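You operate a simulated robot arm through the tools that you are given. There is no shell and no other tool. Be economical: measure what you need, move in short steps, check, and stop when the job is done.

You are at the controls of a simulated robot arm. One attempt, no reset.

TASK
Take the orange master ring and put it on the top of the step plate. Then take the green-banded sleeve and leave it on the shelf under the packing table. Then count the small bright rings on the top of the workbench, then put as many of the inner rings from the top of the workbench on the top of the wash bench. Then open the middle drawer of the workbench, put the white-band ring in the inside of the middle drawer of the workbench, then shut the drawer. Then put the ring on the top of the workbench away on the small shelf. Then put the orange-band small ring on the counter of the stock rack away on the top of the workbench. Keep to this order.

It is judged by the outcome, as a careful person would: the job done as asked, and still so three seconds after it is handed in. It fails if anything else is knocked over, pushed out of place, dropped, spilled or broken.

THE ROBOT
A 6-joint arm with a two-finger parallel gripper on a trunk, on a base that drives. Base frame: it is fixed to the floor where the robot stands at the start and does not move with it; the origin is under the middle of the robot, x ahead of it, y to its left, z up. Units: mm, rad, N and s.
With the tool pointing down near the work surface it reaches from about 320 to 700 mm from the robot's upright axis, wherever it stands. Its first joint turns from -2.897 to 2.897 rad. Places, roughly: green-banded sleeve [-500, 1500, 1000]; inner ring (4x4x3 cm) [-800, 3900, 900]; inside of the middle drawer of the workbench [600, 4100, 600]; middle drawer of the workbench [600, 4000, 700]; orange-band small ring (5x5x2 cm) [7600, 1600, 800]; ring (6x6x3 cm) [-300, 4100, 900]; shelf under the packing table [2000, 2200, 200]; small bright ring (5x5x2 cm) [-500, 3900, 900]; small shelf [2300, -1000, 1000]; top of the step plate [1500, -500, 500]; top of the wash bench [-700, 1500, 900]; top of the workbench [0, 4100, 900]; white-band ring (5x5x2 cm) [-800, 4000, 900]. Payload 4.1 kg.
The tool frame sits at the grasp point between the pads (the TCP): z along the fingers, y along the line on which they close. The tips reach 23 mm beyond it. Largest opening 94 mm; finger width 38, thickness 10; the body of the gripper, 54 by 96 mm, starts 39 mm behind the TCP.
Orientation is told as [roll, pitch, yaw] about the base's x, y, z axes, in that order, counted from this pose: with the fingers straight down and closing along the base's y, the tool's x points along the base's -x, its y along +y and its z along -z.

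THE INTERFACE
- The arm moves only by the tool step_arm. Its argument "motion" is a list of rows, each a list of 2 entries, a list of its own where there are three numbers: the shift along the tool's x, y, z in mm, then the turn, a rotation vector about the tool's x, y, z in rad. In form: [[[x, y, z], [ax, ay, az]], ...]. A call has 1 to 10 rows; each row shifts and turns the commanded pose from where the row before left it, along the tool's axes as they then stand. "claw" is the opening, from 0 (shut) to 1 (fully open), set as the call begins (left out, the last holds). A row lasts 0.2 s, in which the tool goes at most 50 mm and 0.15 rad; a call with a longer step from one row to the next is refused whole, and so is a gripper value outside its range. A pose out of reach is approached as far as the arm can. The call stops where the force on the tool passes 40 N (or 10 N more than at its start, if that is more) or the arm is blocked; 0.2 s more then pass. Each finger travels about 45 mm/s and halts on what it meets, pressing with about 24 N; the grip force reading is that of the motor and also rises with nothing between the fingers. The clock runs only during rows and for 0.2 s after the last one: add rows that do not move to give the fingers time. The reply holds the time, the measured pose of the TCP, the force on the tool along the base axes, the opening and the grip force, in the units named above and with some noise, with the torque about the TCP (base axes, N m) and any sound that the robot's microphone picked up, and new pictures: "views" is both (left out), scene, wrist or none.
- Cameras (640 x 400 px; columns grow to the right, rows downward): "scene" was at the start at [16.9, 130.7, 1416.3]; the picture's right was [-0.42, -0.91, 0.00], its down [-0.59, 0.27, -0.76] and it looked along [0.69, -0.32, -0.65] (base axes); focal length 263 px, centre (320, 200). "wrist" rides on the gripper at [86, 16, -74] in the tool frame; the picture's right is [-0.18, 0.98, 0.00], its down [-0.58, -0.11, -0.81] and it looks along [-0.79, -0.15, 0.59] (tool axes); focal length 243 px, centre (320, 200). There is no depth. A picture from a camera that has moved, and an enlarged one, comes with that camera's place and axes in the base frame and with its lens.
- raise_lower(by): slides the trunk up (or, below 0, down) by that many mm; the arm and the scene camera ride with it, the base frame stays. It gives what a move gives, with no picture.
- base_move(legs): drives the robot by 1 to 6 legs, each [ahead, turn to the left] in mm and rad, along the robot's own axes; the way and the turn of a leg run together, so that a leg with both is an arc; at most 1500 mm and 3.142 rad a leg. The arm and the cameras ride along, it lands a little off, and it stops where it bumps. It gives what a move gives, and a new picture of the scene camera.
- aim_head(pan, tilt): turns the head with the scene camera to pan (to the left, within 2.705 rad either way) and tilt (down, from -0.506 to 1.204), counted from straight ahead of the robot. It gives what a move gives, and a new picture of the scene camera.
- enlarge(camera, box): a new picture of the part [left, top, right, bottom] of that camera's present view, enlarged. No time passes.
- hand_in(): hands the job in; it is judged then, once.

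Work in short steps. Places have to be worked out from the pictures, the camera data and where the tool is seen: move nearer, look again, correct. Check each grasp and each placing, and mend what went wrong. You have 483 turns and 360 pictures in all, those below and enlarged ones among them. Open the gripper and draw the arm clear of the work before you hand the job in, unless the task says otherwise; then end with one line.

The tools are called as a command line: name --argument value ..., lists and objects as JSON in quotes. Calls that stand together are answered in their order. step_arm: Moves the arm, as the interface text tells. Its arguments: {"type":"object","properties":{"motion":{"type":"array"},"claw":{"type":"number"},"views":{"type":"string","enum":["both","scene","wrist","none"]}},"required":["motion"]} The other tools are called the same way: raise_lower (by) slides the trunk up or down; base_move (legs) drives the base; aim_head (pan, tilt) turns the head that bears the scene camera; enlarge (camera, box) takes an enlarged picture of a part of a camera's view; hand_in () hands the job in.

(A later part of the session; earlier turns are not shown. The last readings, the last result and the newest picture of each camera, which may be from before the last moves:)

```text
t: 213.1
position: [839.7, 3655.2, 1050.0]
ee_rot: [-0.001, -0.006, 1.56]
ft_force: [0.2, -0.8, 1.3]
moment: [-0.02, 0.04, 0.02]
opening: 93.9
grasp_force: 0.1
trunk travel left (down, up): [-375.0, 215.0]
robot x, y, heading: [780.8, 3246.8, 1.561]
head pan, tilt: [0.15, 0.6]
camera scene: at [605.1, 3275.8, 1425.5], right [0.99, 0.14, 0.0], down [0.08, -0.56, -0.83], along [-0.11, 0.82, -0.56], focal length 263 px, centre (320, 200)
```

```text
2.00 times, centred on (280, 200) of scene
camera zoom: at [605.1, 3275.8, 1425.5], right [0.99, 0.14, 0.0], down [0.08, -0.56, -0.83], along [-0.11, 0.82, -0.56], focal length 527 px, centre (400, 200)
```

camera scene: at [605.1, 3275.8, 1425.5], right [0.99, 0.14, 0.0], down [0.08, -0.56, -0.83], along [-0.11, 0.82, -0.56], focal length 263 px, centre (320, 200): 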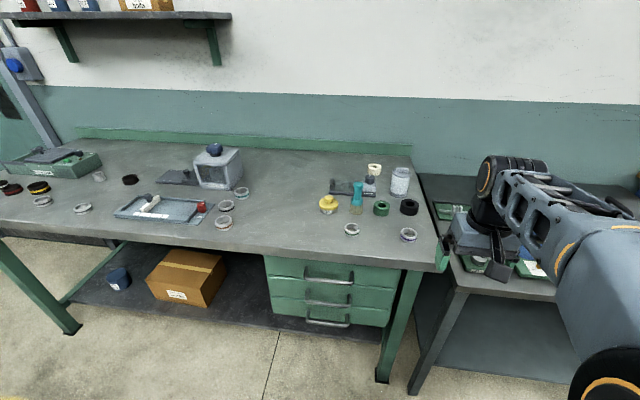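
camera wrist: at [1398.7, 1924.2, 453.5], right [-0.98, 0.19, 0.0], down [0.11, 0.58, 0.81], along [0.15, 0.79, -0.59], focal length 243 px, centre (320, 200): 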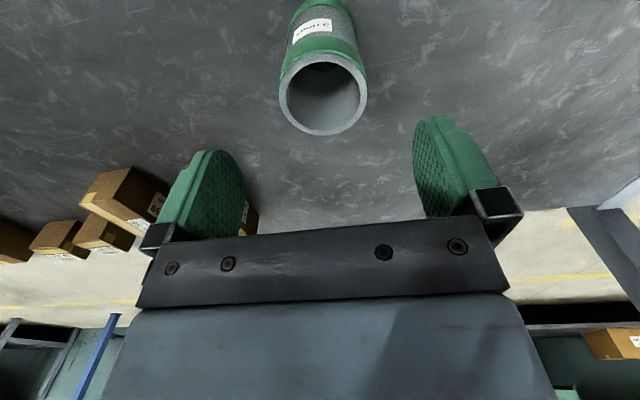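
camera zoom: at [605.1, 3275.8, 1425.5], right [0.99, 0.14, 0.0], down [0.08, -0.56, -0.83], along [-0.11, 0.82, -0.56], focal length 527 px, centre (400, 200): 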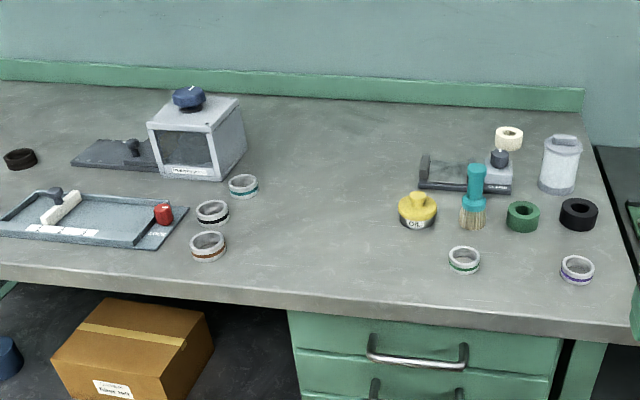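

Seven bright rings: two plain at left, five with coloured bands. Inner rings are at the left. I go back to the left half and look closely.

base_move --legs '[[0, 1.57], [1250, 0], [0, -1.57]]'

aim_head --pan -0.1 --tilt 0.7

enlarge --camera "scene" --box '[140, 120, 340, 245]'

```text
t: 227.2
position: [-446.6, 3650.1, 1050.3]
ee_rot: [-0.001, -0.005, 1.58]
ft_force: [0.7, 0.3, 0.4]
moment: [-0.04, -0.01, -0.01]
opening: 94.0
grasp_force: 0.1
trunk travel left (down, up): [-375.0, 215.0]
robot x, y, heading: [-494.2, 3239.2, 1.573]
head pan, tilt: [0.15, 0.6]
camera scene: at [-672.0, 3265.5, 1425.5], right [0.99, 0.16, 0.0], down [0.09, -0.56, -0.83], along [-0.13, 0.81, -0.56], focal length 263 px, centre (320, 200)
```

scene: 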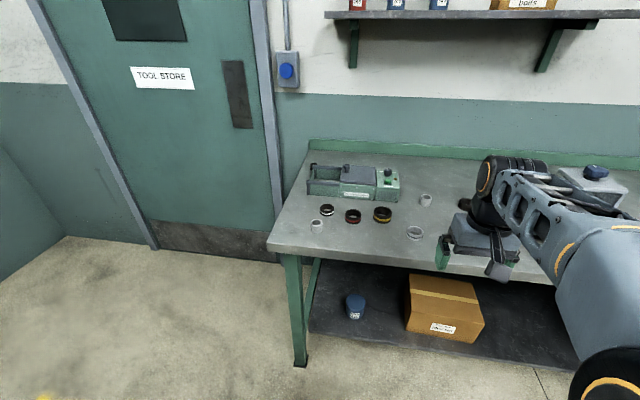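

```text
t: 228.0
position: [-445.5, 3648.5, 1051.6]
ee_rot: [-0.002, -0.006, 1.581]
ft_force: [0.2, 1.0, 0.7]
moment: [-0.02, 0.01, -0.04]
opening: 93.8
grasp_force: 0.1
trunk travel left (down, up): [-375.0, 215.0]
robot x, y, heading: [-491.8, 3243.3, 1.577]
head pan, tilt: [-0.099, 0.7]
camera scene: at [-650.4, 3262.8, 1416.9], right [1.0, -0.09, 0.0], down [-0.06, -0.64, -0.77], along [0.07, 0.76, -0.64], focal length 263 px, centre (320, 200)
```

scene: 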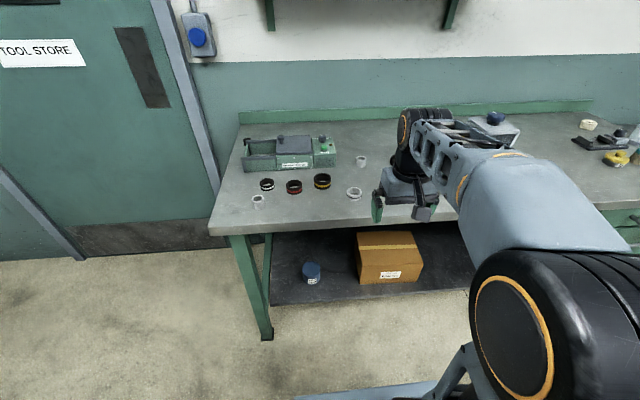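

```text
3.20 times, centred on (240, 182) of scene
camera zoom: at [-650.4, 3262.8, 1416.9], right [1.0, -0.09, 0.0], down [-0.06, -0.64, -0.77], along [0.07, 0.76, -0.64], focal length 842 px, centre (576, 256)
```

zoom: 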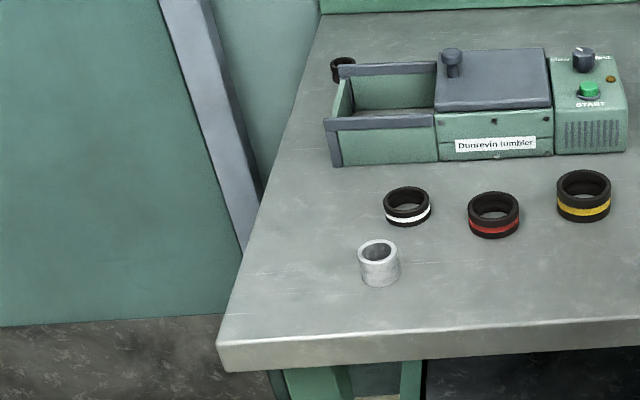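

There's something behind the tumbler box. I raise the trunk for a better view over everything.

raise_lower --by 215

base_move --legs '[[180, 0]]'

aim_head --pan -0.1 --tilt 0.9

enlarge --camera "scene" --box '[140, 60, 380, 210]'

aim_head --pan -0.8 --tilt 0.7

enlarge --camera "wrist" --box '[0, 0, 640, 400]'

```text
t: 230.3
position: [-445.5, 3649.2, 1265.7]
ee_rot: [-0.001, -0.005, 1.58]
ft_force: [0.7, 0.0, 0.6]
moment: [-0.01, 0.02, 0.0]
opening: 94.2
grasp_force: 0.1
trunk travel left (down, up): [-590.0, 0.0]
robot x, y, heading: [-495.3, 3239.6, 1.58]
head pan, tilt: [-0.099, 0.7]
```

```text
t: 231.8
position: [-445.5, 3835.2, 1266.1]
ee_rot: [-0.003, -0.005, 1.578]
ft_force: [0.1, -0.2, 0.0]
moment: [-0.02, -0.02, 0.01]
opening: 94.1
grasp_force: 0.1
trunk travel left (down, up): [-590.0, 0.0]
robot x, y, heading: [-491.8, 3423.8, 1.578]
head pan, tilt: [-0.099, 0.7]
camera scene: at [-651.4, 3449.3, 1631.9], right [1.0, -0.09, 0.0], down [-0.06, -0.64, -0.76], along [0.07, 0.76, -0.64], focal length 263 px, centre (320, 200)
```

scene: 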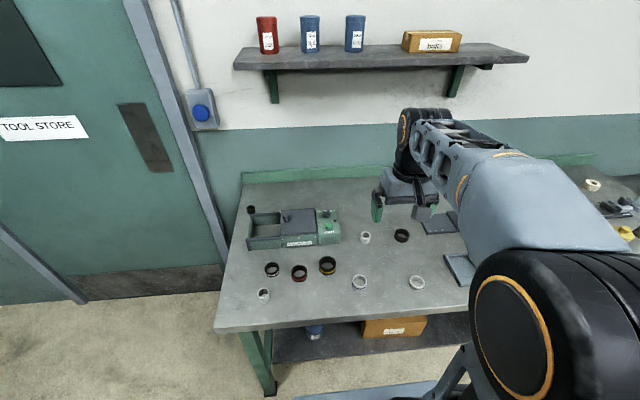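

```text
t: 232.5
position: [-445.5, 3834.1, 1265.7]
ee_rot: [-0.002, -0.006, 1.579]
ft_force: [0.5, -0.3, -0.8]
moment: [0.03, 0.0, -0.04]
opening: 94.1
grasp_force: 0.0
trunk travel left (down, up): [-590.0, 0.0]
robot x, y, heading: [-494.7, 3423.4, 1.575]
head pan, tilt: [-0.099, 0.901]
camera scene: at [-652.3, 3438.9, 1615.8], right [1.0, -0.09, 0.0], down [-0.07, -0.78, -0.62], along [0.06, 0.62, -0.78], focal length 263 px, centre (320, 200)
```

scene: 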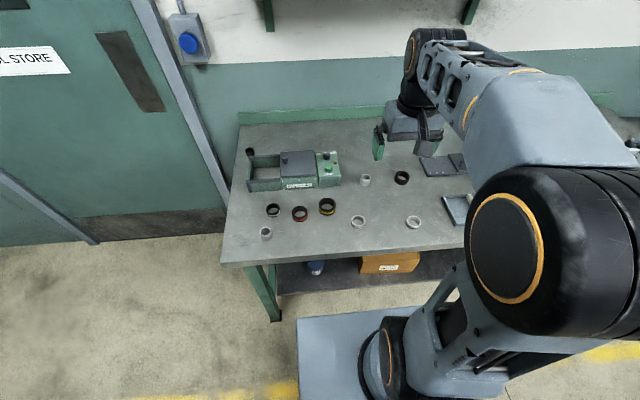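

```text
2.67 times, centred on (260, 135) of scene
camera zoom: at [-652.3, 3438.9, 1615.8], right [1.0, -0.09, 0.0], down [-0.07, -0.78, -0.62], along [0.06, 0.62, -0.78], focal length 702 px, centre (480, 373)
```

zoom: 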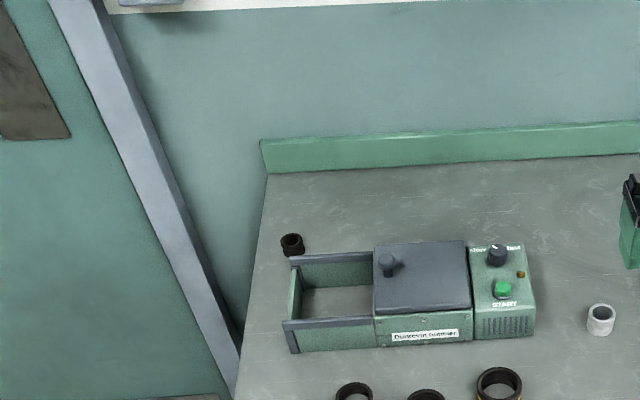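

```text
t: 233.6
position: [-446.0, 3833.6, 1266.3]
ee_rot: [-0.002, -0.004, 1.577]
ft_force: [0.8, 0.3, 0.5]
moment: [0.01, -0.01, 0.0]
opening: 94.0
grasp_force: 0.1
trunk travel left (down, up): [-590.0, 0.0]
robot x, y, heading: [-493.0, 3424.4, 1.575]
head pan, tilt: [-0.799, 0.7]
camera scene: at [-598.9, 3423.2, 1631.9], right [0.7, -0.71, 0.0], down [-0.46, -0.45, -0.76], along [0.55, 0.54, -0.64], focal length 263 px, centre (320, 200)
```

scene: 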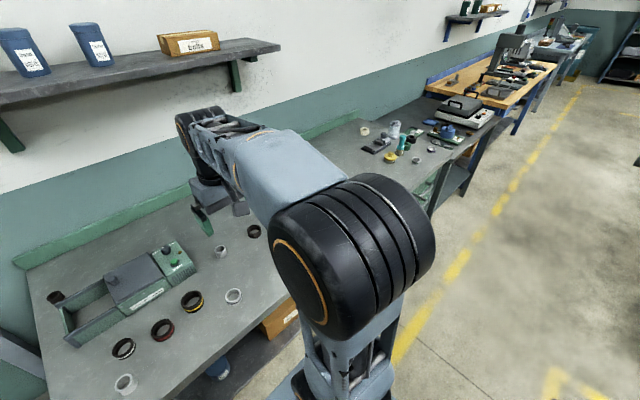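

```text
1.00 times, centred on (320, 200) of wrist
camera zoom: at [-462.4, 3746.7, 1339.9], right [-0.98, 0.18, 0.0], down [0.1, 0.58, 0.81], along [0.14, 0.8, -0.59], focal length 243 px, centre (320, 200)
```

zoom: 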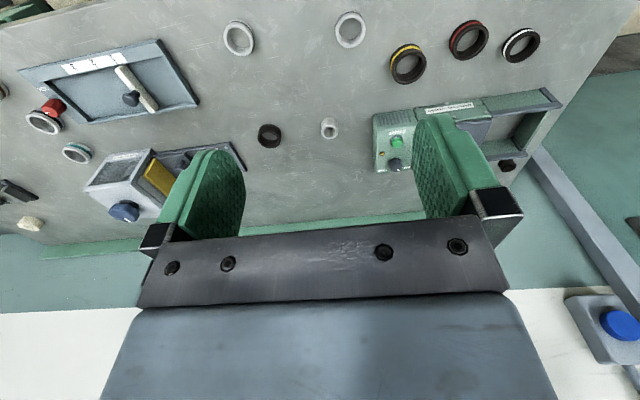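

Two plain bright rings, two light inner rings, and a small dark ring behind the tumbler. I enlarge details.

enlarge --camera "wrist" --box '[220, 0, 380, 60]'

enlarge --camera "wrist" --box '[470, 130, 550, 190]'

enlarge --camera "wrist" --box '[0, 30, 320, 230]'

enlarge --camera "scene" --box '[20, 230, 260, 400]'

```text
4.00 times, centred on (300, 30) of wrist
camera zoom: at [-462.4, 3746.7, 1339.9], right [-0.98, 0.18, 0.0], down [0.1, 0.58, 0.81], along [0.14, 0.8, -0.59], focal length 970 px, centre (400, 880)
```

zoom: 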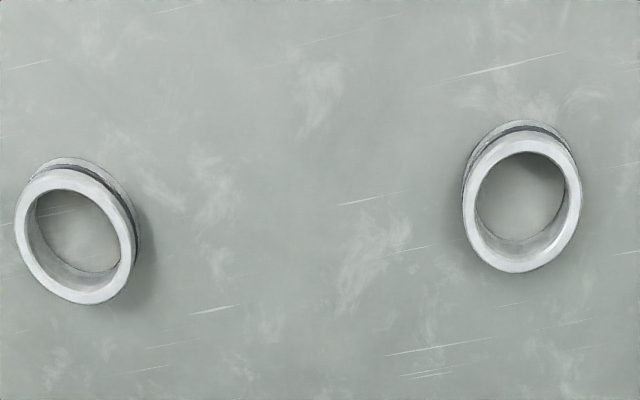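

```text
6.67 times, centred on (510, 160) of wrist
camera zoom: at [-462.4, 3746.7, 1339.9], right [-0.98, 0.18, 0.0], down [0.1, 0.58, 0.81], along [0.14, 0.8, -0.59], focal length 1618 px, centre (-947, 467)
```

zoom: 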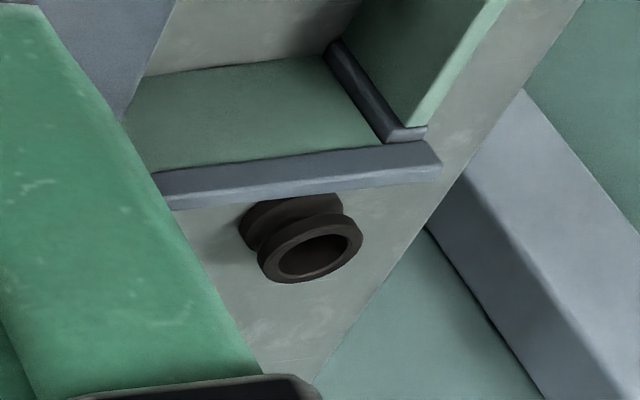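

```text
2.00 times, centred on (160, 130) of wrist
camera zoom: at [-462.4, 3746.7, 1339.9], right [-0.98, 0.18, 0.0], down [0.1, 0.58, 0.81], along [0.14, 0.8, -0.59], focal length 485 px, centre (640, 340)
```

zoom: 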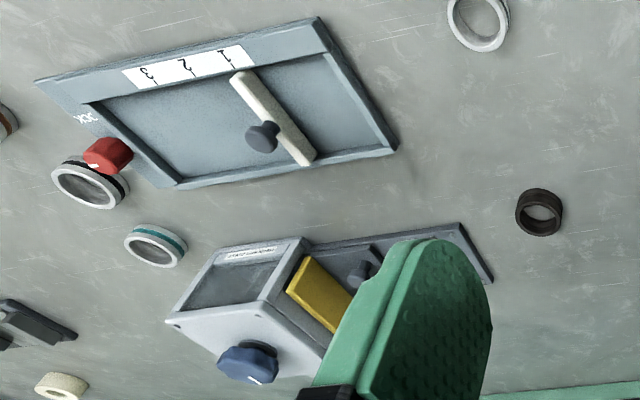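

```text
2.35 times, centred on (140, 315) of scene
camera zoom: at [-598.9, 3423.2, 1631.9], right [0.7, -0.71, 0.0], down [-0.46, -0.45, -0.76], along [0.55, 0.54, -0.64], focal length 620 px, centre (744, -71)
```

zoom: 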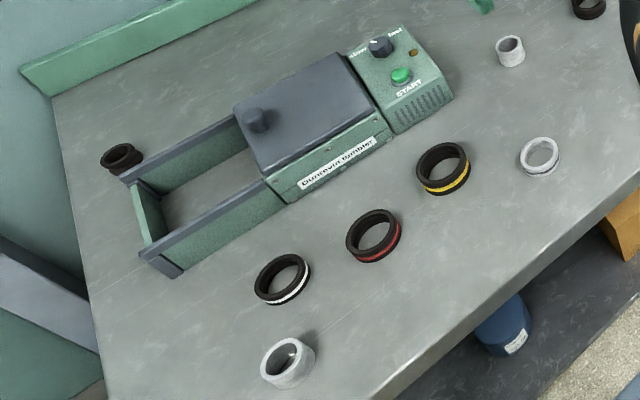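

Count: 2 small bright rings (plain), so 2 inner rings go to the wash bench. First inner ring is at about (-783,3895), top ≈904. I move the tool over it and lower the trunk.

step_arm --motion '[[[-8, 42, 0], [0, 0, 0]], [[-8, 42, 0], [0, 0, 0]], [[-8, 42, 0], [0, 0, 0]], [[-8, 42, 0], [0, 0, 0]], [[-8, 42, 0], [0, 0, 0]], [[-8, 42, 0], [0, 0, 0]], [[-8, 42, 0], [0, 0, 0]], [[-6, 43, 0], [0, 0, 0]], [[0, 0, 0], [0, 0, 0]]]' --views "none"

raise_lower --by -215

step_arm --motion '[[[0, 0, 30], [0, 0, 0]], [[0, 0, 0], [0, 0, 0]]]' --views "both"

```text
t: 235.6
position: [-784.8, 3893.0, 1266.2]
ee_rot: [0.0, -0.006, 1.577]
ft_force: [-0.3, 0.2, -0.5]
moment: [0.0, 0.0, 0.02]
opening: 93.9
grasp_force: 0.0
trunk travel left (down, up): [-590.0, 0.0]
robot x, y, heading: [-497.3, 3426.3, 1.581]
head pan, tilt: [-0.799, 0.7]
```

```text
t: 237.9
position: [-783.9, 3893.4, 1051.9]
ee_rot: [-0.002, -0.005, 1.576]
ft_force: [-0.9, -0.2, 0.3]
moment: [0.02, -0.01, 0.0]
opening: 94.2
grasp_force: 0.0
trunk travel left (down, up): [-375.0, 215.0]
robot x, y, heading: [-495.7, 3425.6, 1.575]
head pan, tilt: [-0.799, 0.7]
```

```text
t: 238.5
position: [-784.0, 3892.6, 1020.7]
ee_rot: [-0.001, -0.006, 1.577]
ft_force: [-0.3, -0.7, 0.0]
moment: [0.03, -0.01, 0.01]
opening: 93.9
grasp_force: 0.1
trunk travel left (down, up): [-375.0, 215.0]
robot x, y, heading: [-490.0, 3426.9, 1.576]
head pan, tilt: [-0.799, 0.7]
camera scene: at [-599.0, 3423.3, 1416.9], right [0.7, -0.71, 0.0], down [-0.46, -0.45, -0.77], along [0.55, 0.54, -0.64], focal length 263 px, centre (320, 200)
camera wrist: at [-800.1, 3805.0, 1094.5], right [-0.98, 0.18, 0.0], down [0.1, 0.58, 0.81], along [0.14, 0.8, -0.59], focal length 243 px, centre (320, 200)
```

scene: 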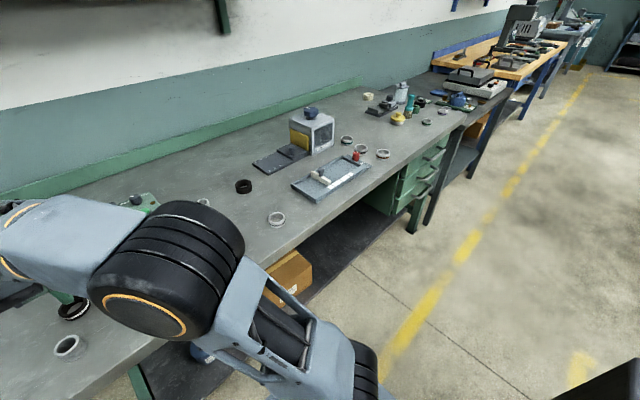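
wrist: 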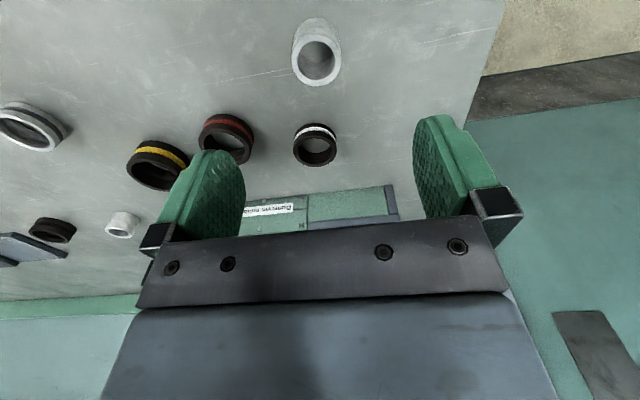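

Ring under the tool at (-782,3890). Descend.

step_arm --motion '[[[2, -1, 40], [0, 0, 0]], [[0, 0, 40], [0, 0, 0]], [[0, 0, 25], [0, 0, 0]], [[0, 0, 0], [0, 0, 0]]]' --views "wrist"

```text
t: 239.5
position: [-783.4, 3889.6, 917.5]
ee_rot: [-0.002, -0.005, 1.577]
ft_force: [0.1, -0.5, 0.2]
moment: [-0.01, -0.03, 0.0]
opening: 93.9
grasp_force: 0.1
trunk travel left (down, up): [-375.0, 215.0]
robot x, y, heading: [-490.6, 3423.0, 1.581]
head pan, tilt: [-0.799, 0.7]
camera wrist: at [-800.1, 3802.3, 991.3], right [-0.98, 0.18, 0.0], down [0.1, 0.58, 0.81], along [0.14, 0.8, -0.59], focal length 243 px, centre (320, 200)
```

wrist: 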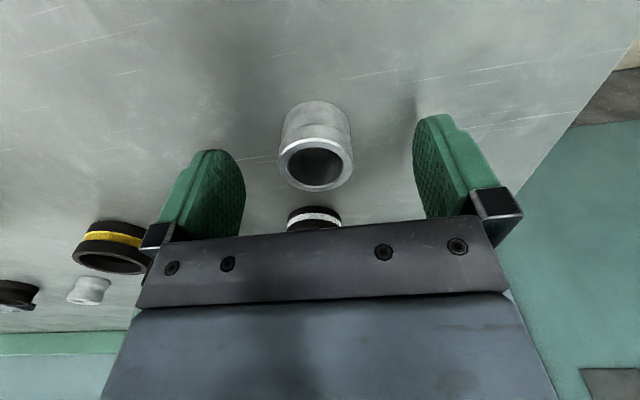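

step_arm --motion '[[[0, 0, 10], [0, 0, 0]], [[0, 0, 6], [0, 0, 0]], [[0, 0, 0], [0, 0, 0]]]' --views "none"

step_arm --motion '[[[0, 0, 0], [0, 0, 0]], [[0, 0, 0], [0, 0, 0]], [[0, 0, 0], [0, 0, 0]], [[0, 0, 0], [0, 0, 0]], [[0, 0, 0], [0, 0, 0]]]' --claw 0 --views "wrist"

step_arm --motion '[[[0, 0, -40], [0, 0, 0]], [[0, 0, -40], [0, 0, 0]], [[0, 0, -40], [0, 0, 0]], [[0, 0, -40], [0, 0, 0]]]' --views "wrist"

```text
t: 240.3
position: [-782.0, 3890.1, 902.5]
ee_rot: [0.002, -0.01, 1.577]
ft_force: [-2.3, 4.5, 27.7]
moment: [-0.45, -1.39, 0.01]
opening: 93.2
grasp_force: 0.1
trunk travel left (down, up): [-375.0, 215.0]
robot x, y, heading: [-494.1, 3424.8, 1.575]
head pan, tilt: [-0.799, 0.7]
```

```text
t: 240.8
position: [-781.5, 3890.5, 904.3]
ee_rot: [-0.001, -0.01, 1.577]
ft_force: [-0.1, 0.0, 3.9]
moment: [-0.01, 0.04, 0.01]
opening: 54.7
grasp_force: 9.0
trunk travel left (down, up): [-375.0, 215.0]
robot x, y, heading: [-494.1, 3422.3, 1.575]
head pan, tilt: [-0.799, 0.7]
stopped in row 2: the force on the tool passed its limit (the readings are from after the stop); the commanded pose is now the measured one
camera wrist: at [-798.0, 3803.1, 976.9], right [-0.98, 0.18, 0.0], down [0.11, 0.57, 0.81], along [0.14, 0.8, -0.58], focal length 243 px, centre (320, 200)
```

wrist: 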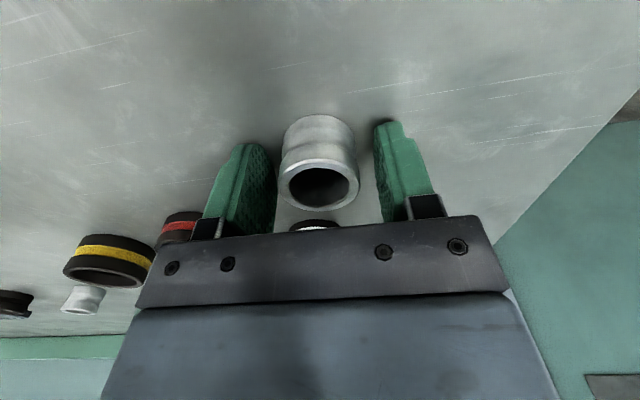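

```text
t: 241.8
position: [-780.6, 3890.7, 1061.5]
ee_rot: [-0.002, -0.007, 1.578]
ft_force: [-0.1, -0.8, -2.1]
moment: [-0.02, -0.02, 0.02]
opening: 36.5
grasp_force: 24.1
trunk travel left (down, up): [-375.0, 215.0]
robot x, y, heading: [-496.1, 3428.3, 1.573]
head pan, tilt: [-0.799, 0.7]
camera wrist: at [-798.0, 3802.5, 1136.8], right [-0.98, 0.18, 0.0], down [0.1, 0.58, 0.81], along [0.15, 0.8, -0.59], focal length 243 px, centre (320, 200)
```

wrist: 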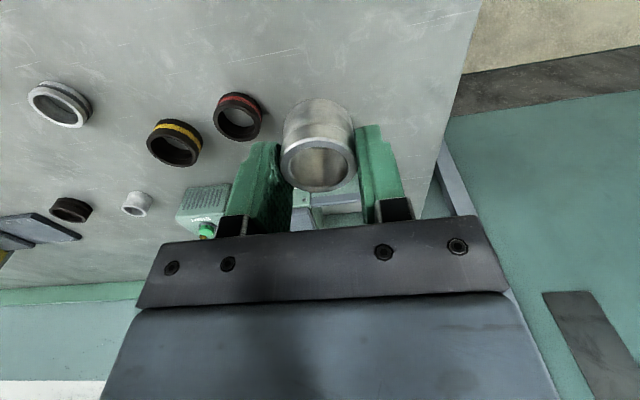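

Caught (36.5 mm). I tuck the arm in front, back off, and turn toward the wash bench's north side.

step_arm --motion '[[[8, -42, 0], [0, 0, 0]], [[8, -42, 0], [0, 0, 0]], [[8, -42, 0], [0, 0, 0]], [[8, -42, 0], [0, 0, 0]], [[8, -42, 0], [0, 0, 0]], [[8, -42, 0], [0, 0, 0]], [[8, -42, 0], [0, 0, 0]]]' --views "wrist"

base_move --legs '[[-500, 0], [0, 3.14]]'

aim_head --pan 0.0 --tilt 0.5

```text
t: 243.4
position: [-489.2, 3835.8, 1062.6]
ee_rot: [-0.001, -0.009, 1.576]
ft_force: [0.3, -0.8, -1.1]
moment: [-0.01, 0.0, 0.01]
opening: 36.3
grasp_force: 23.9
trunk travel left (down, up): [-375.0, 215.0]
robot x, y, heading: [-495.3, 3425.7, 1.575]
head pan, tilt: [-0.799, 0.7]
camera wrist: at [-506.0, 3748.1, 1136.4], right [-0.98, 0.18, 0.0], down [0.1, 0.58, 0.81], along [0.15, 0.8, -0.59], focal length 243 px, centre (320, 200)
```

wrist: 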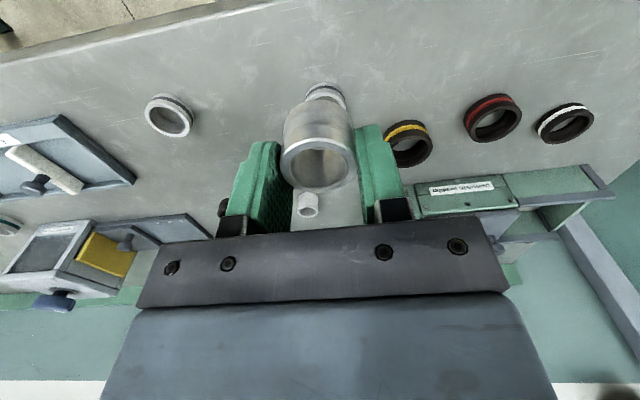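

```text
t: 253.7
position: [-484.0, 2520.3, 1063.4]
ee_rot: [-0.001, -0.007, -1.535]
ft_force: [-0.1, 0.4, -0.7]
moment: [0.02, 0.05, 0.03]
opening: 36.3
grasp_force: 23.7
trunk travel left (down, up): [-375.0, 215.0]
robot x, y, heading: [-494.0, 2930.5, -1.54]
head pan, tilt: [-0.799, 0.7]
camera scene: at [-386.5, 2935.6, 1416.9], right [-0.72, 0.69, 0.0], down [0.45, 0.46, -0.76], along [-0.53, -0.55, -0.64], focal length 263 px, centre (320, 200)
```

scene: 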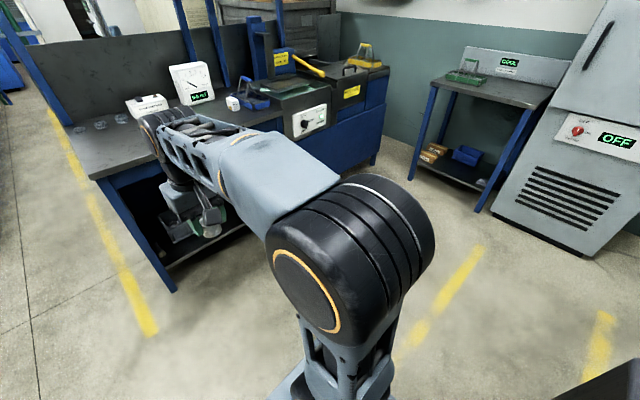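

```text
t: 254.9
position: [-483.2, 2520.4, 1062.0]
ee_rot: [-0.002, -0.006, -1.535]
ft_force: [0.4, 0.6, -0.9]
moment: [0.02, -0.02, -0.01]
opening: 36.3
grasp_force: 24.4
trunk travel left (down, up): [-375.0, 215.0]
robot x, y, heading: [-490.8, 2930.1, -1.539]
head pan, tilt: [0.0, 0.499]
camera scene: at [-324.6, 2905.9, 1434.6], right [-1.0, -0.03, 0.0], down [-0.02, 0.48, -0.88], along [0.03, -0.88, -0.48], focal length 263 px, centre (320, 200)
```

scene: 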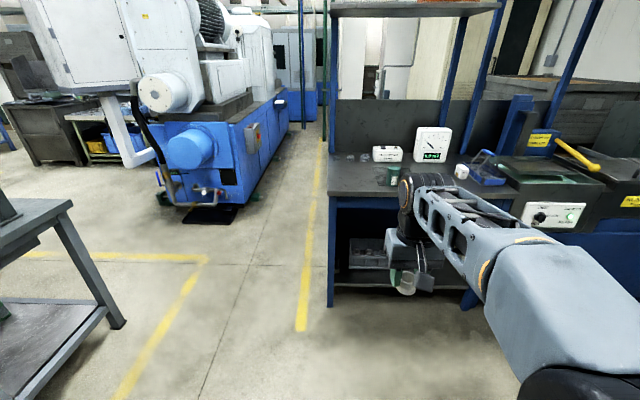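

The north side of the wash bench is open. I drive up to it.

base_move --legs '[[680, 0]]'

aim_head --pan -0.1 --tilt 0.8

enlarge --camera "wrist" --box '[0, 0, 640, 400]'

```text
t: 258.7
position: [-462.3, 1825.2, 1062.6]
ee_rot: [-0.003, -0.007, -1.54]
ft_force: [-0.2, 0.4, -0.4]
moment: [0.02, -0.02, 0.01]
opening: 36.2
grasp_force: 24.5
trunk travel left (down, up): [-375.0, 215.0]
robot x, y, heading: [-469.3, 2238.1, -1.54]
head pan, tilt: [0.0, 0.499]
camera scene: at [-302.4, 2210.8, 1434.6], right [-1.0, -0.03, 0.0], down [-0.01, 0.48, -0.88], along [0.03, -0.88, -0.48], focal length 263 px, centre (320, 200)
```

scene: 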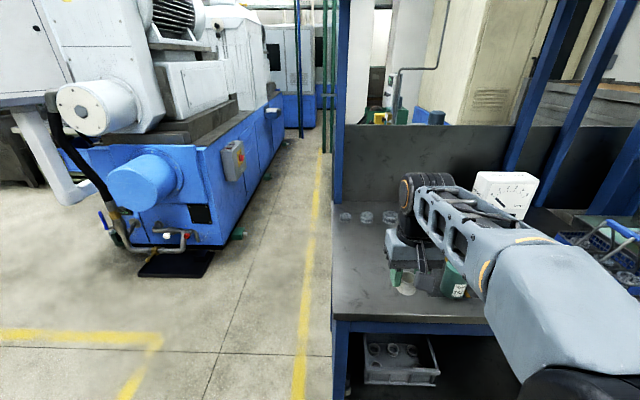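

```text
t: 259.5
position: [-460.9, 1825.7, 1062.4]
ee_rot: [-0.001, -0.007, -1.538]
ft_force: [0.1, 0.0, -1.1]
moment: [0.01, 0.02, 0.0]
opening: 36.5
grasp_force: 23.7
trunk travel left (down, up): [-375.0, 215.0]
robot x, y, heading: [-471.9, 2234.9, -1.538]
head pan, tilt: [-0.099, 0.799]
camera scene: at [-310.7, 2221.2, 1408.7], right [-1.0, 0.07, 0.0], down [0.05, 0.71, -0.7], along [-0.05, -0.7, -0.72], focal length 263 px, centre (320, 200)
```

scene: 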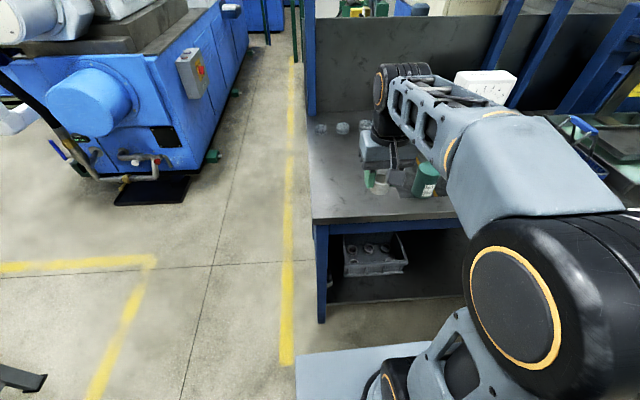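

```text
1.00 times, centred on (320, 200) of wrist
camera zoom: at [-449.5, 1912.1, 1136.4], right [0.99, -0.15, 0.0], down [-0.09, -0.58, 0.81], along [-0.12, -0.8, -0.59], focal length 243 px, centre (320, 200)
```

zoom: 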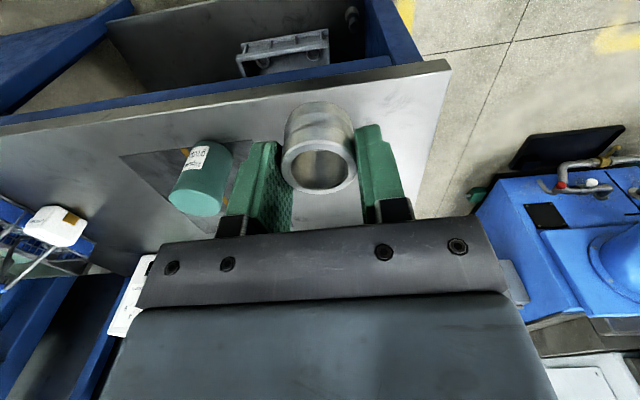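

Free area near (-430,1600). I extend there at height.

step_arm --motion '[[[-45, 5, 0], [0, 0, 0]], [[-45, 5, 0], [0, 0, 0]], [[-45, 5, 0], [0, 0, 0]], [[-45, 5, 0], [0, 0, 0]], [[-46, 4, 0], [0, 0, 0]], [[0, 0, 45], [0, 0, 0]], [[0, 0, 45], [0, 0, 0]], [[0, 0, 20], [0, 0, 0]], [[0, 0, 0], [0, 0, 0]]]' --views "both"

```text
t: 261.5
position: [-431.8, 1598.4, 953.4]
ee_rot: [-0.001, -0.008, -1.539]
ft_force: [0.6, -0.2, -1.1]
moment: [0.01, 0.0, -0.03]
opening: 36.2
grasp_force: 24.0
trunk travel left (down, up): [-375.0, 215.0]
robot x, y, heading: [-471.1, 2234.0, -1.54]
head pan, tilt: [-0.099, 0.799]
camera scene: at [-310.7, 2221.0, 1408.6], right [-1.0, 0.07, 0.0], down [0.05, 0.72, -0.7], along [-0.05, -0.7, -0.72], focal length 263 px, centre (320, 200)
camera wrist: at [-419.1, 1684.7, 1028.6], right [0.99, -0.15, 0.0], down [-0.09, -0.58, 0.81], along [-0.12, -0.8, -0.59], focal length 243 px, centre (320, 200)
```

scene: 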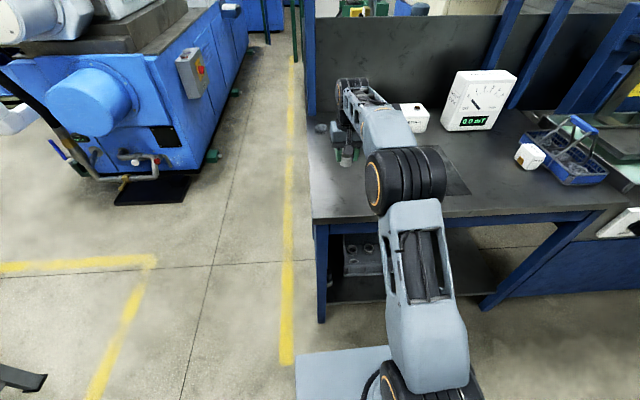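
wrist: 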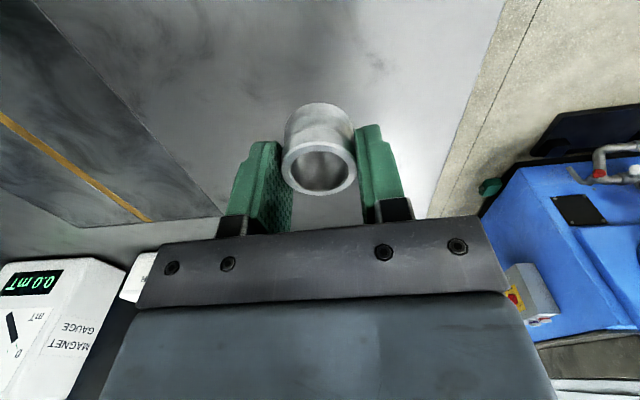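

step_arm --motion '[[[0, 0, 40], [0, 0, 0]], [[0, 0, 10], [0, 0, 0]], [[0, 0, 3], [0, 0, 0]], [[0, 0, 3], [0, 0, 0]], [[0, 0, 3], [0, 0, 0]], [[0, 0, 3], [0, 0, 0]], [[0, 0, 3], [0, 0, 0]], [[0, 0, 3], [0, 0, 0]], [[0, 0, 0], [0, 0, 0]]]' --views "wrist"

```text
t: 263.5
position: [-430.7, 1598.4, 887.2]
ee_rot: [-0.001, -0.01, -1.541]
ft_force: [1.0, -2.6, 19.6]
moment: [-0.08, -0.07, -0.05]
opening: 36.7
grasp_force: 24.1
trunk travel left (down, up): [-375.0, 215.0]
robot x, y, heading: [-465.9, 2233.5, -1.539]
head pan, tilt: [-0.099, 0.799]
camera wrist: at [-419.1, 1686.0, 961.2], right [0.99, -0.15, 0.0], down [-0.09, -0.58, 0.81], along [-0.12, -0.8, -0.58], focal length 243 px, centre (320, 200)
```

wrist: 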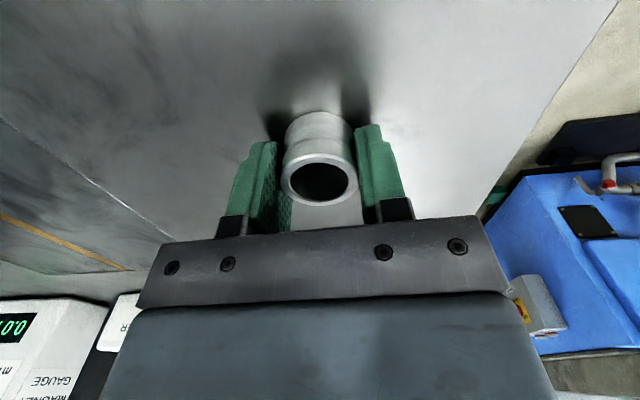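

Contact. I ease, open, and rise.

step_arm --motion '[[[0, 0, -2], [0, 0, 0]], [[0, 0, 0], [0, 0, 0]], [[0, 0, 0], [0, 0, 0]], [[0, 0, 0], [0, 0, 0]], [[0, 0, 0], [0, 0, 0]]]' --claw 0.8 --views "none"

step_arm --motion '[[[0, 0, -20], [0, 0, 0]], [[0, 0, -45], [0, 0, 0]], [[0, 0, -45], [0, 0, 0]], [[0, 0, -45], [0, 0, 0]]]' --views "wrist"

step_arm --motion '[[[45, 0, 0], [0, 0, 0]], [[45, 0, 0], [0, 0, 0]], [[45, 0, 0], [0, 0, 0]], [[45, 0, 0], [0, 0, 0]], [[45, 0, 0], [0, 0, 0]]]' --views "scene" --claw 1

```text
t: 264.7
position: [-432.2, 1599.4, 888.3]
ee_rot: [-0.003, -0.007, -1.54]
ft_force: [0.3, 0.5, 0.2]
moment: [0.04, -0.04, 0.01]
opening: 75.0
grasp_force: 0.0
trunk travel left (down, up): [-375.0, 215.0]
robot x, y, heading: [-468.8, 2239.3, -1.541]
head pan, tilt: [-0.099, 0.799]
```

```text
t: 265.7
position: [-431.9, 1600.8, 1043.8]
ee_rot: [-0.001, -0.005, -1.54]
ft_force: [-0.1, -0.2, 0.4]
moment: [-0.01, 0.03, 0.01]
opening: 75.2
grasp_force: 0.0
trunk travel left (down, up): [-375.0, 215.0]
robot x, y, heading: [-471.9, 2238.4, -1.542]
head pan, tilt: [-0.099, 0.799]
camera wrist: at [-418.9, 1687.2, 1116.5], right [0.99, -0.15, 0.0], down [-0.09, -0.58, 0.81], along [-0.12, -0.8, -0.59], focal length 243 px, centre (320, 200)
```

wrist: 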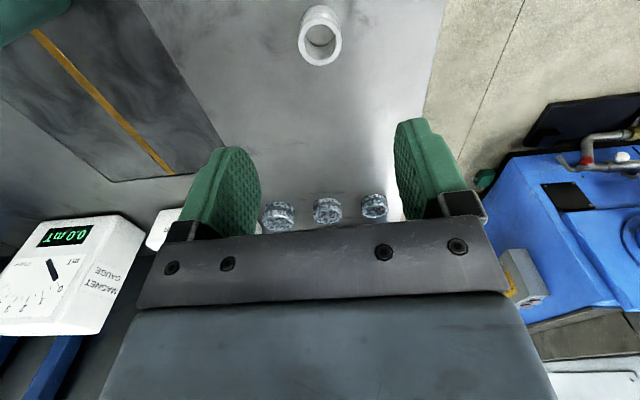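

```text
t: 266.9
position: [-434.7, 1824.1, 1039.1]
ee_rot: [-0.003, -0.006, -1.539]
ft_force: [-0.2, -0.5, 0.2]
moment: [0.02, -0.01, 0.0]
opening: 94.0
grasp_force: 0.0
trunk travel left (down, up): [-375.0, 215.0]
robot x, y, heading: [-470.6, 2235.0, -1.537]
head pan, tilt: [-0.099, 0.799]
camera scene: at [-310.8, 2221.3, 1408.6], right [-1.0, 0.07, 0.0], down [0.05, 0.72, -0.7], along [-0.05, -0.7, -0.72], focal length 263 px, centre (320, 200)
```

scene: 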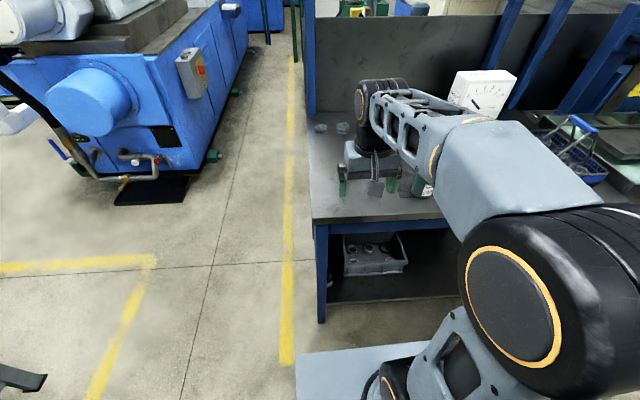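

First inner ring placed upright. I return for the second one.

base_move --legs '[[-690, 0], [0, 3.11], [500, 0]]'

aim_head --pan -0.2 --tilt 0.8

enlarge --camera "wrist" --box '[0, 0, 640, 400]'

```text
t: 280.4
position: [-492.0, 3839.8, 1040.2]
ee_rot: [-0.001, -0.008, 1.539]
ft_force: [1.0, -0.1, 0.9]
moment: [-0.01, 0.0, -0.03]
opening: 93.8
grasp_force: 0.2
trunk travel left (down, up): [-375.0, 215.0]
robot x, y, heading: [-481.2, 3424.6, 1.541]
head pan, tilt: [-0.099, 0.799]
camera scene: at [-640.6, 3450.7, 1408.6], right [0.99, -0.13, 0.0], down [-0.09, -0.71, -0.7], along [0.09, 0.69, -0.72], focal length 263 px, centre (320, 200)
```

scene: 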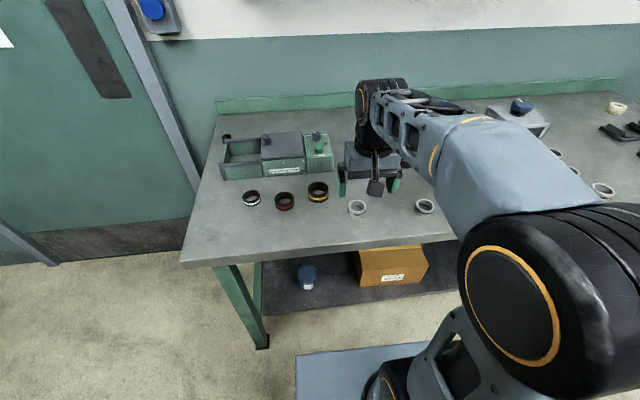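

```text
t: 281.1
position: [-491.9, 3840.2, 1039.7]
ee_rot: [-0.001, -0.007, 1.538]
ft_force: [-0.3, -0.9, 0.9]
moment: [0.01, 0.0, -0.01]
opening: 94.1
grasp_force: 0.1
trunk travel left (down, up): [-375.0, 215.0]
robot x, y, heading: [-486.2, 3426.7, 1.532]
head pan, tilt: [-0.201, 0.799]
camera scene: at [-632.6, 3449.3, 1408.6], right [0.97, -0.23, 0.0], down [-0.16, -0.7, -0.7], along [0.16, 0.68, -0.72], focal length 263 px, centre (320, 200)
```

scene: 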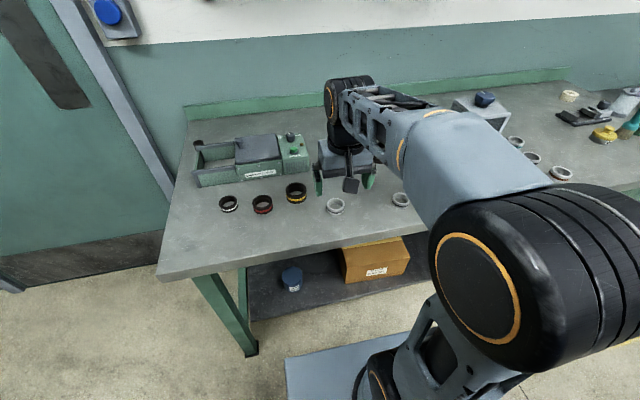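

```text
1.00 times, centred on (320, 200) of wrist
camera zoom: at [-511.7, 3752.4, 1113.9], right [-0.98, 0.21, 0.0], down [0.13, 0.57, 0.81], along [0.17, 0.79, -0.59], focal length 243 px, centre (320, 200)
```

zoom: 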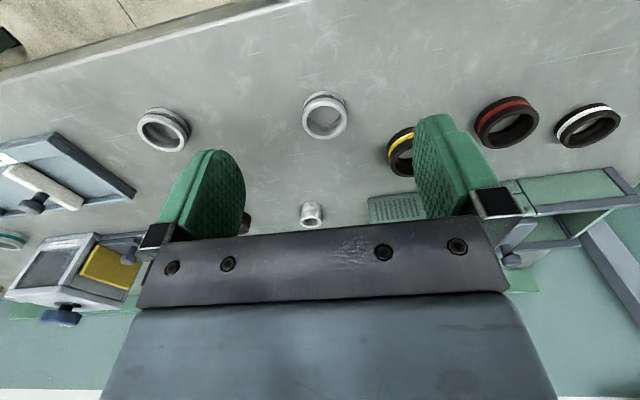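

Second inner ring at about (-425,4085). Extend over it.

step_arm --motion '[[[-48, -12, 0], [0, 0, 0]], [[-48, -12, 0], [0, 0, 0]], [[-48, -12, 0], [0, 0, 0]], [[-48, -12, 0], [0, 0, 0]], [[-40, -11, 10], [0, 0, 0]], [[0, 0, 0], [0, 0, 0]]]' --views "wrist"

```text
t: 282.5
position: [-424.3, 4069.8, 1032.7]
ee_rot: [-0.002, -0.004, 1.54]
ft_force: [-0.1, 0.0, -0.3]
moment: [-0.03, -0.01, 0.02]
opening: 94.2
grasp_force: 0.1
trunk travel left (down, up): [-375.0, 215.0]
robot x, y, heading: [-484.8, 3427.2, 1.538]
head pan, tilt: [-0.201, 0.799]
camera wrist: at [-444.4, 3982.8, 1107.7], right [-0.98, 0.21, 0.0], down [0.13, 0.57, 0.81], along [0.17, 0.79, -0.59], focal length 243 px, centre (320, 200)
```

wrist: 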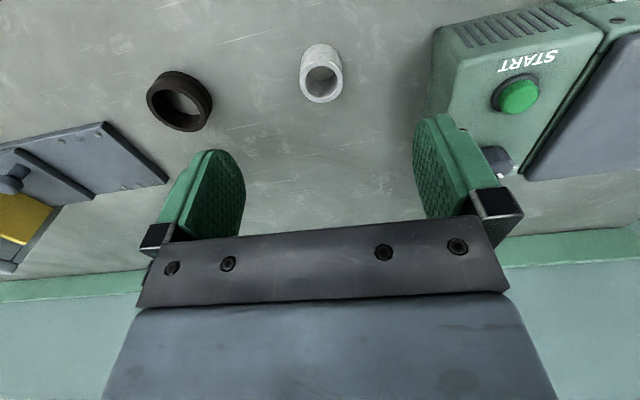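

Ring at (-423,4091), tumbler box close on the left, so I use a narrower opening and descend to TCP≈905.

step_arm --motion '[[[-21, -1, 0], [0, 0, 0]], [[0, 0, 45], [0, 0, 0]], [[0, 0, 45], [0, 0, 0]], [[0, 0, 25], [0, 0, 0]], [[0, 0, 0], [0, 0, 0]]]' --claw 0.75 --views "wrist"

```text
t: 283.7
position: [-423.2, 4083.3, 913.7]
ee_rot: [-0.001, -0.007, 1.539]
ft_force: [0.4, 0.2, 0.1]
moment: [-0.01, 0.01, 0.02]
opening: 70.5
grasp_force: 0.0
out of reach, approached as far as the arm can: row 1
trunk travel left (down, up): [-375.0, 215.0]
robot x, y, heading: [-482.1, 3429.1, 1.536]
head pan, tilt: [-0.201, 0.799]
camera wrist: at [-443.5, 3996.2, 987.8], right [-0.98, 0.21, 0.0], down [0.13, 0.57, 0.81], along [0.17, 0.79, -0.59], focal length 243 px, centre (320, 200)
```

wrist: 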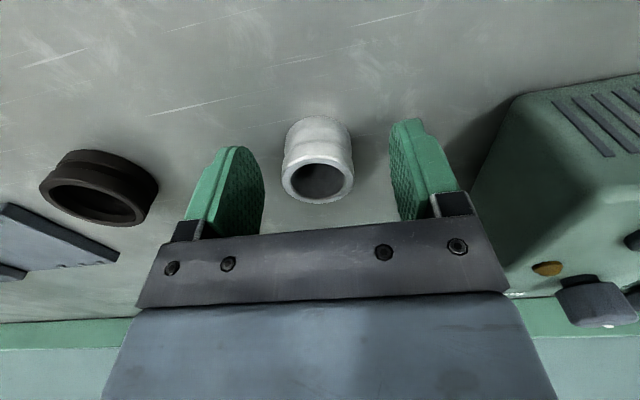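

step_arm --motion '[[[-6, 0, 4], [0, 0, 0]], [[0, 0, 4], [0, 0, 0]], [[0, 0, 0], [0, 0, 0]]]' --views "none"

step_arm --motion '[[[0, 0, 0], [0, 0, 0]], [[0, 0, 0], [0, 0, 0]], [[0, 0, 0], [0, 0, 0]], [[0, 0, 0], [0, 0, 0]]]' --claw 0 --views "wrist"

```text
t: 284.5
position: [-424.4, 4088.0, 904.4]
ee_rot: [0.0, -0.007, 1.539]
ft_force: [0.1, 0.7, 0.3]
moment: [0.04, -0.03, 0.0]
opening: 70.7
grasp_force: 0.1
trunk travel left (down, up): [-375.0, 215.0]
robot x, y, heading: [-483.4, 3424.4, 1.536]
head pan, tilt: [-0.201, 0.799]
```

```text
t: 285.5
position: [-424.2, 4089.4, 905.5]
ee_rot: [-0.003, -0.007, 1.54]
ft_force: [0.1, 0.5, -0.4]
moment: [0.0, -0.03, -0.01]
opening: 36.5
grasp_force: 23.6
trunk travel left (down, up): [-375.0, 215.0]
robot x, y, heading: [-482.7, 3425.8, 1.541]
head pan, tilt: [-0.201, 0.799]
camera wrist: at [-443.9, 4001.5, 979.6], right [-0.98, 0.21, 0.0], down [0.13, 0.57, 0.81], along [0.17, 0.79, -0.59], focal length 243 px, centre (320, 200)
```

wrist: 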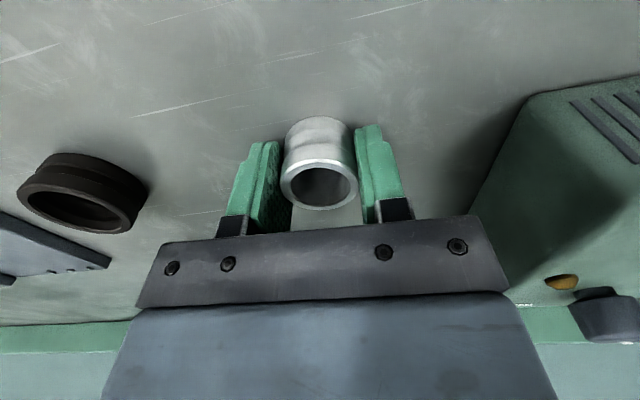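

Gripped. Lift, retract, and drive to the wash bench.

step_arm --motion '[[[0, 0, -45], [0, 0, 0]], [[0, 0, -45], [0, 0, 0]], [[0, 0, -45], [0, 0, 0]], [[45, 0, 0], [0, 0, 0]], [[45, 0, 0], [0, 0, 0]], [[45, 0, 0], [0, 0, 0]], [[45, 0, 0], [0, 0, 0]], [[45, 0, 0], [0, 0, 0]], [[25, 0, 0], [0, 0, 0]]]' --views "wrist"

base_move --legs '[[-500, 0], [0, 3.14], [680, 0]]'

enlarge --camera "wrist" --box '[0, 0, 640, 400]'

```text
t: 287.5
position: [-430.7, 3826.1, 1033.0]
ee_rot: [-0.002, -0.008, 1.54]
ft_force: [-0.4, 0.6, -1.0]
moment: [-0.03, 0.0, 0.01]
opening: 36.5
grasp_force: 24.0
out of reach, approached as far as the arm can: row 3
trunk travel left (down, up): [-375.0, 215.0]
robot x, y, heading: [-483.0, 3425.4, 1.54]
head pan, tilt: [-0.201, 0.799]
camera wrist: at [-450.9, 3739.9, 1108.0], right [-0.98, 0.21, 0.0], down [0.13, 0.57, 0.81], along [0.17, 0.79, -0.59], focal length 243 px, centre (320, 200)
```

wrist: 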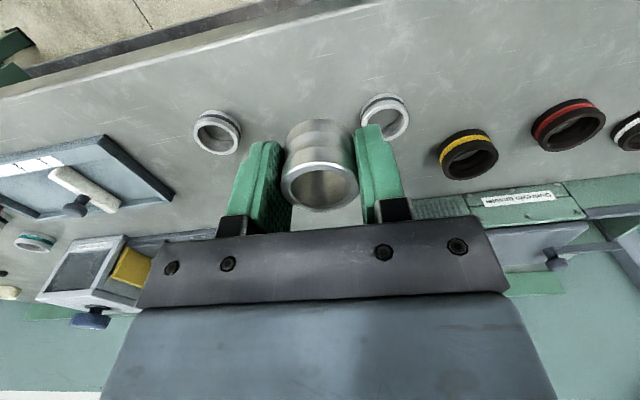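

```text
t: 301.0
position: [-605.4, 1859.6, 1033.6]
ee_rot: [-0.002, -0.007, -1.632]
ft_force: [0.3, 0.2, -0.8]
moment: [0.0, 0.01, 0.02]
opening: 36.6
grasp_force: 23.7
trunk travel left (down, up): [-375.0, 215.0]
robot x, y, heading: [-540.6, 2263.9, -1.635]
head pan, tilt: [-0.201, 0.799]
camera scene: at [-392.0, 2231.0, 1408.6], right [-0.97, 0.26, 0.0], down [0.19, 0.69, -0.7], along [-0.18, -0.67, -0.72], focal length 263 px, centre (320, 200)
```

scene: 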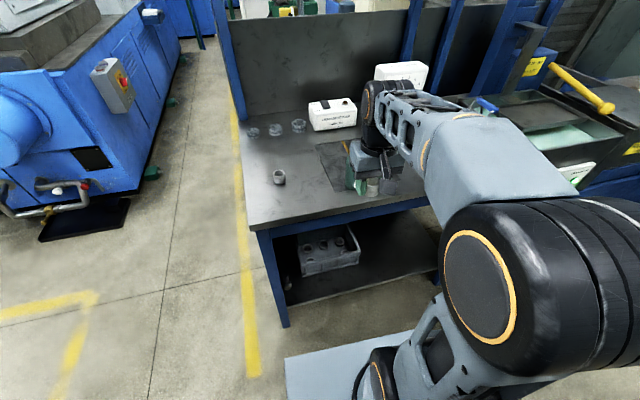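

```text
1.00 times, centred on (320, 200) of wrist
camera zoom: at [-584.7, 1944.6, 1108.2], right [0.97, -0.25, 0.0], down [-0.14, -0.57, 0.81], along [-0.2, -0.79, -0.59], focal length 243 px, centre (320, 200)
```

zoom: 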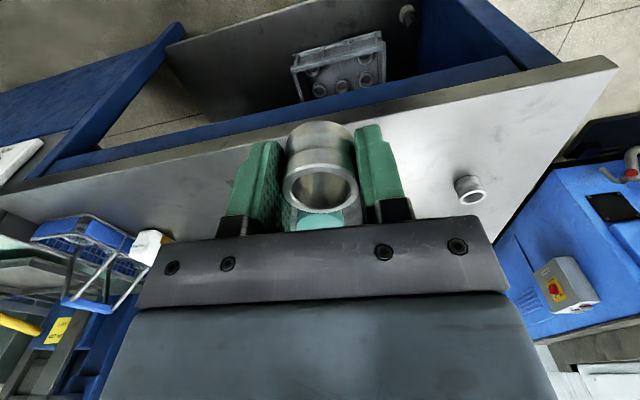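

Ring 1 stands at (-431,1599). I put the second at about (-430,1690), moving sideways first.

step_arm --motion '[[[0, 46, 0], [0, 0, 0]], [[0, 46, 0], [0, 0, 0]], [[0, 46, 0], [0, 0, 0]], [[0, 47, 0], [0, 0, 0]], [[-40, 0, 0], [0, 0, 0]], [[-40, 0, 0], [0, 0, 0]], [[-40, 0, 0], [0, 0, 0]], [[-39, 0, 40], [0, 0, 0]], [[0, 0, 40], [0, 0, 0]], [[0, 0, 0], [0, 0, 0]]]' --views "both"

```text
refused: row 8 steps farther than a row can; nothing moved
```

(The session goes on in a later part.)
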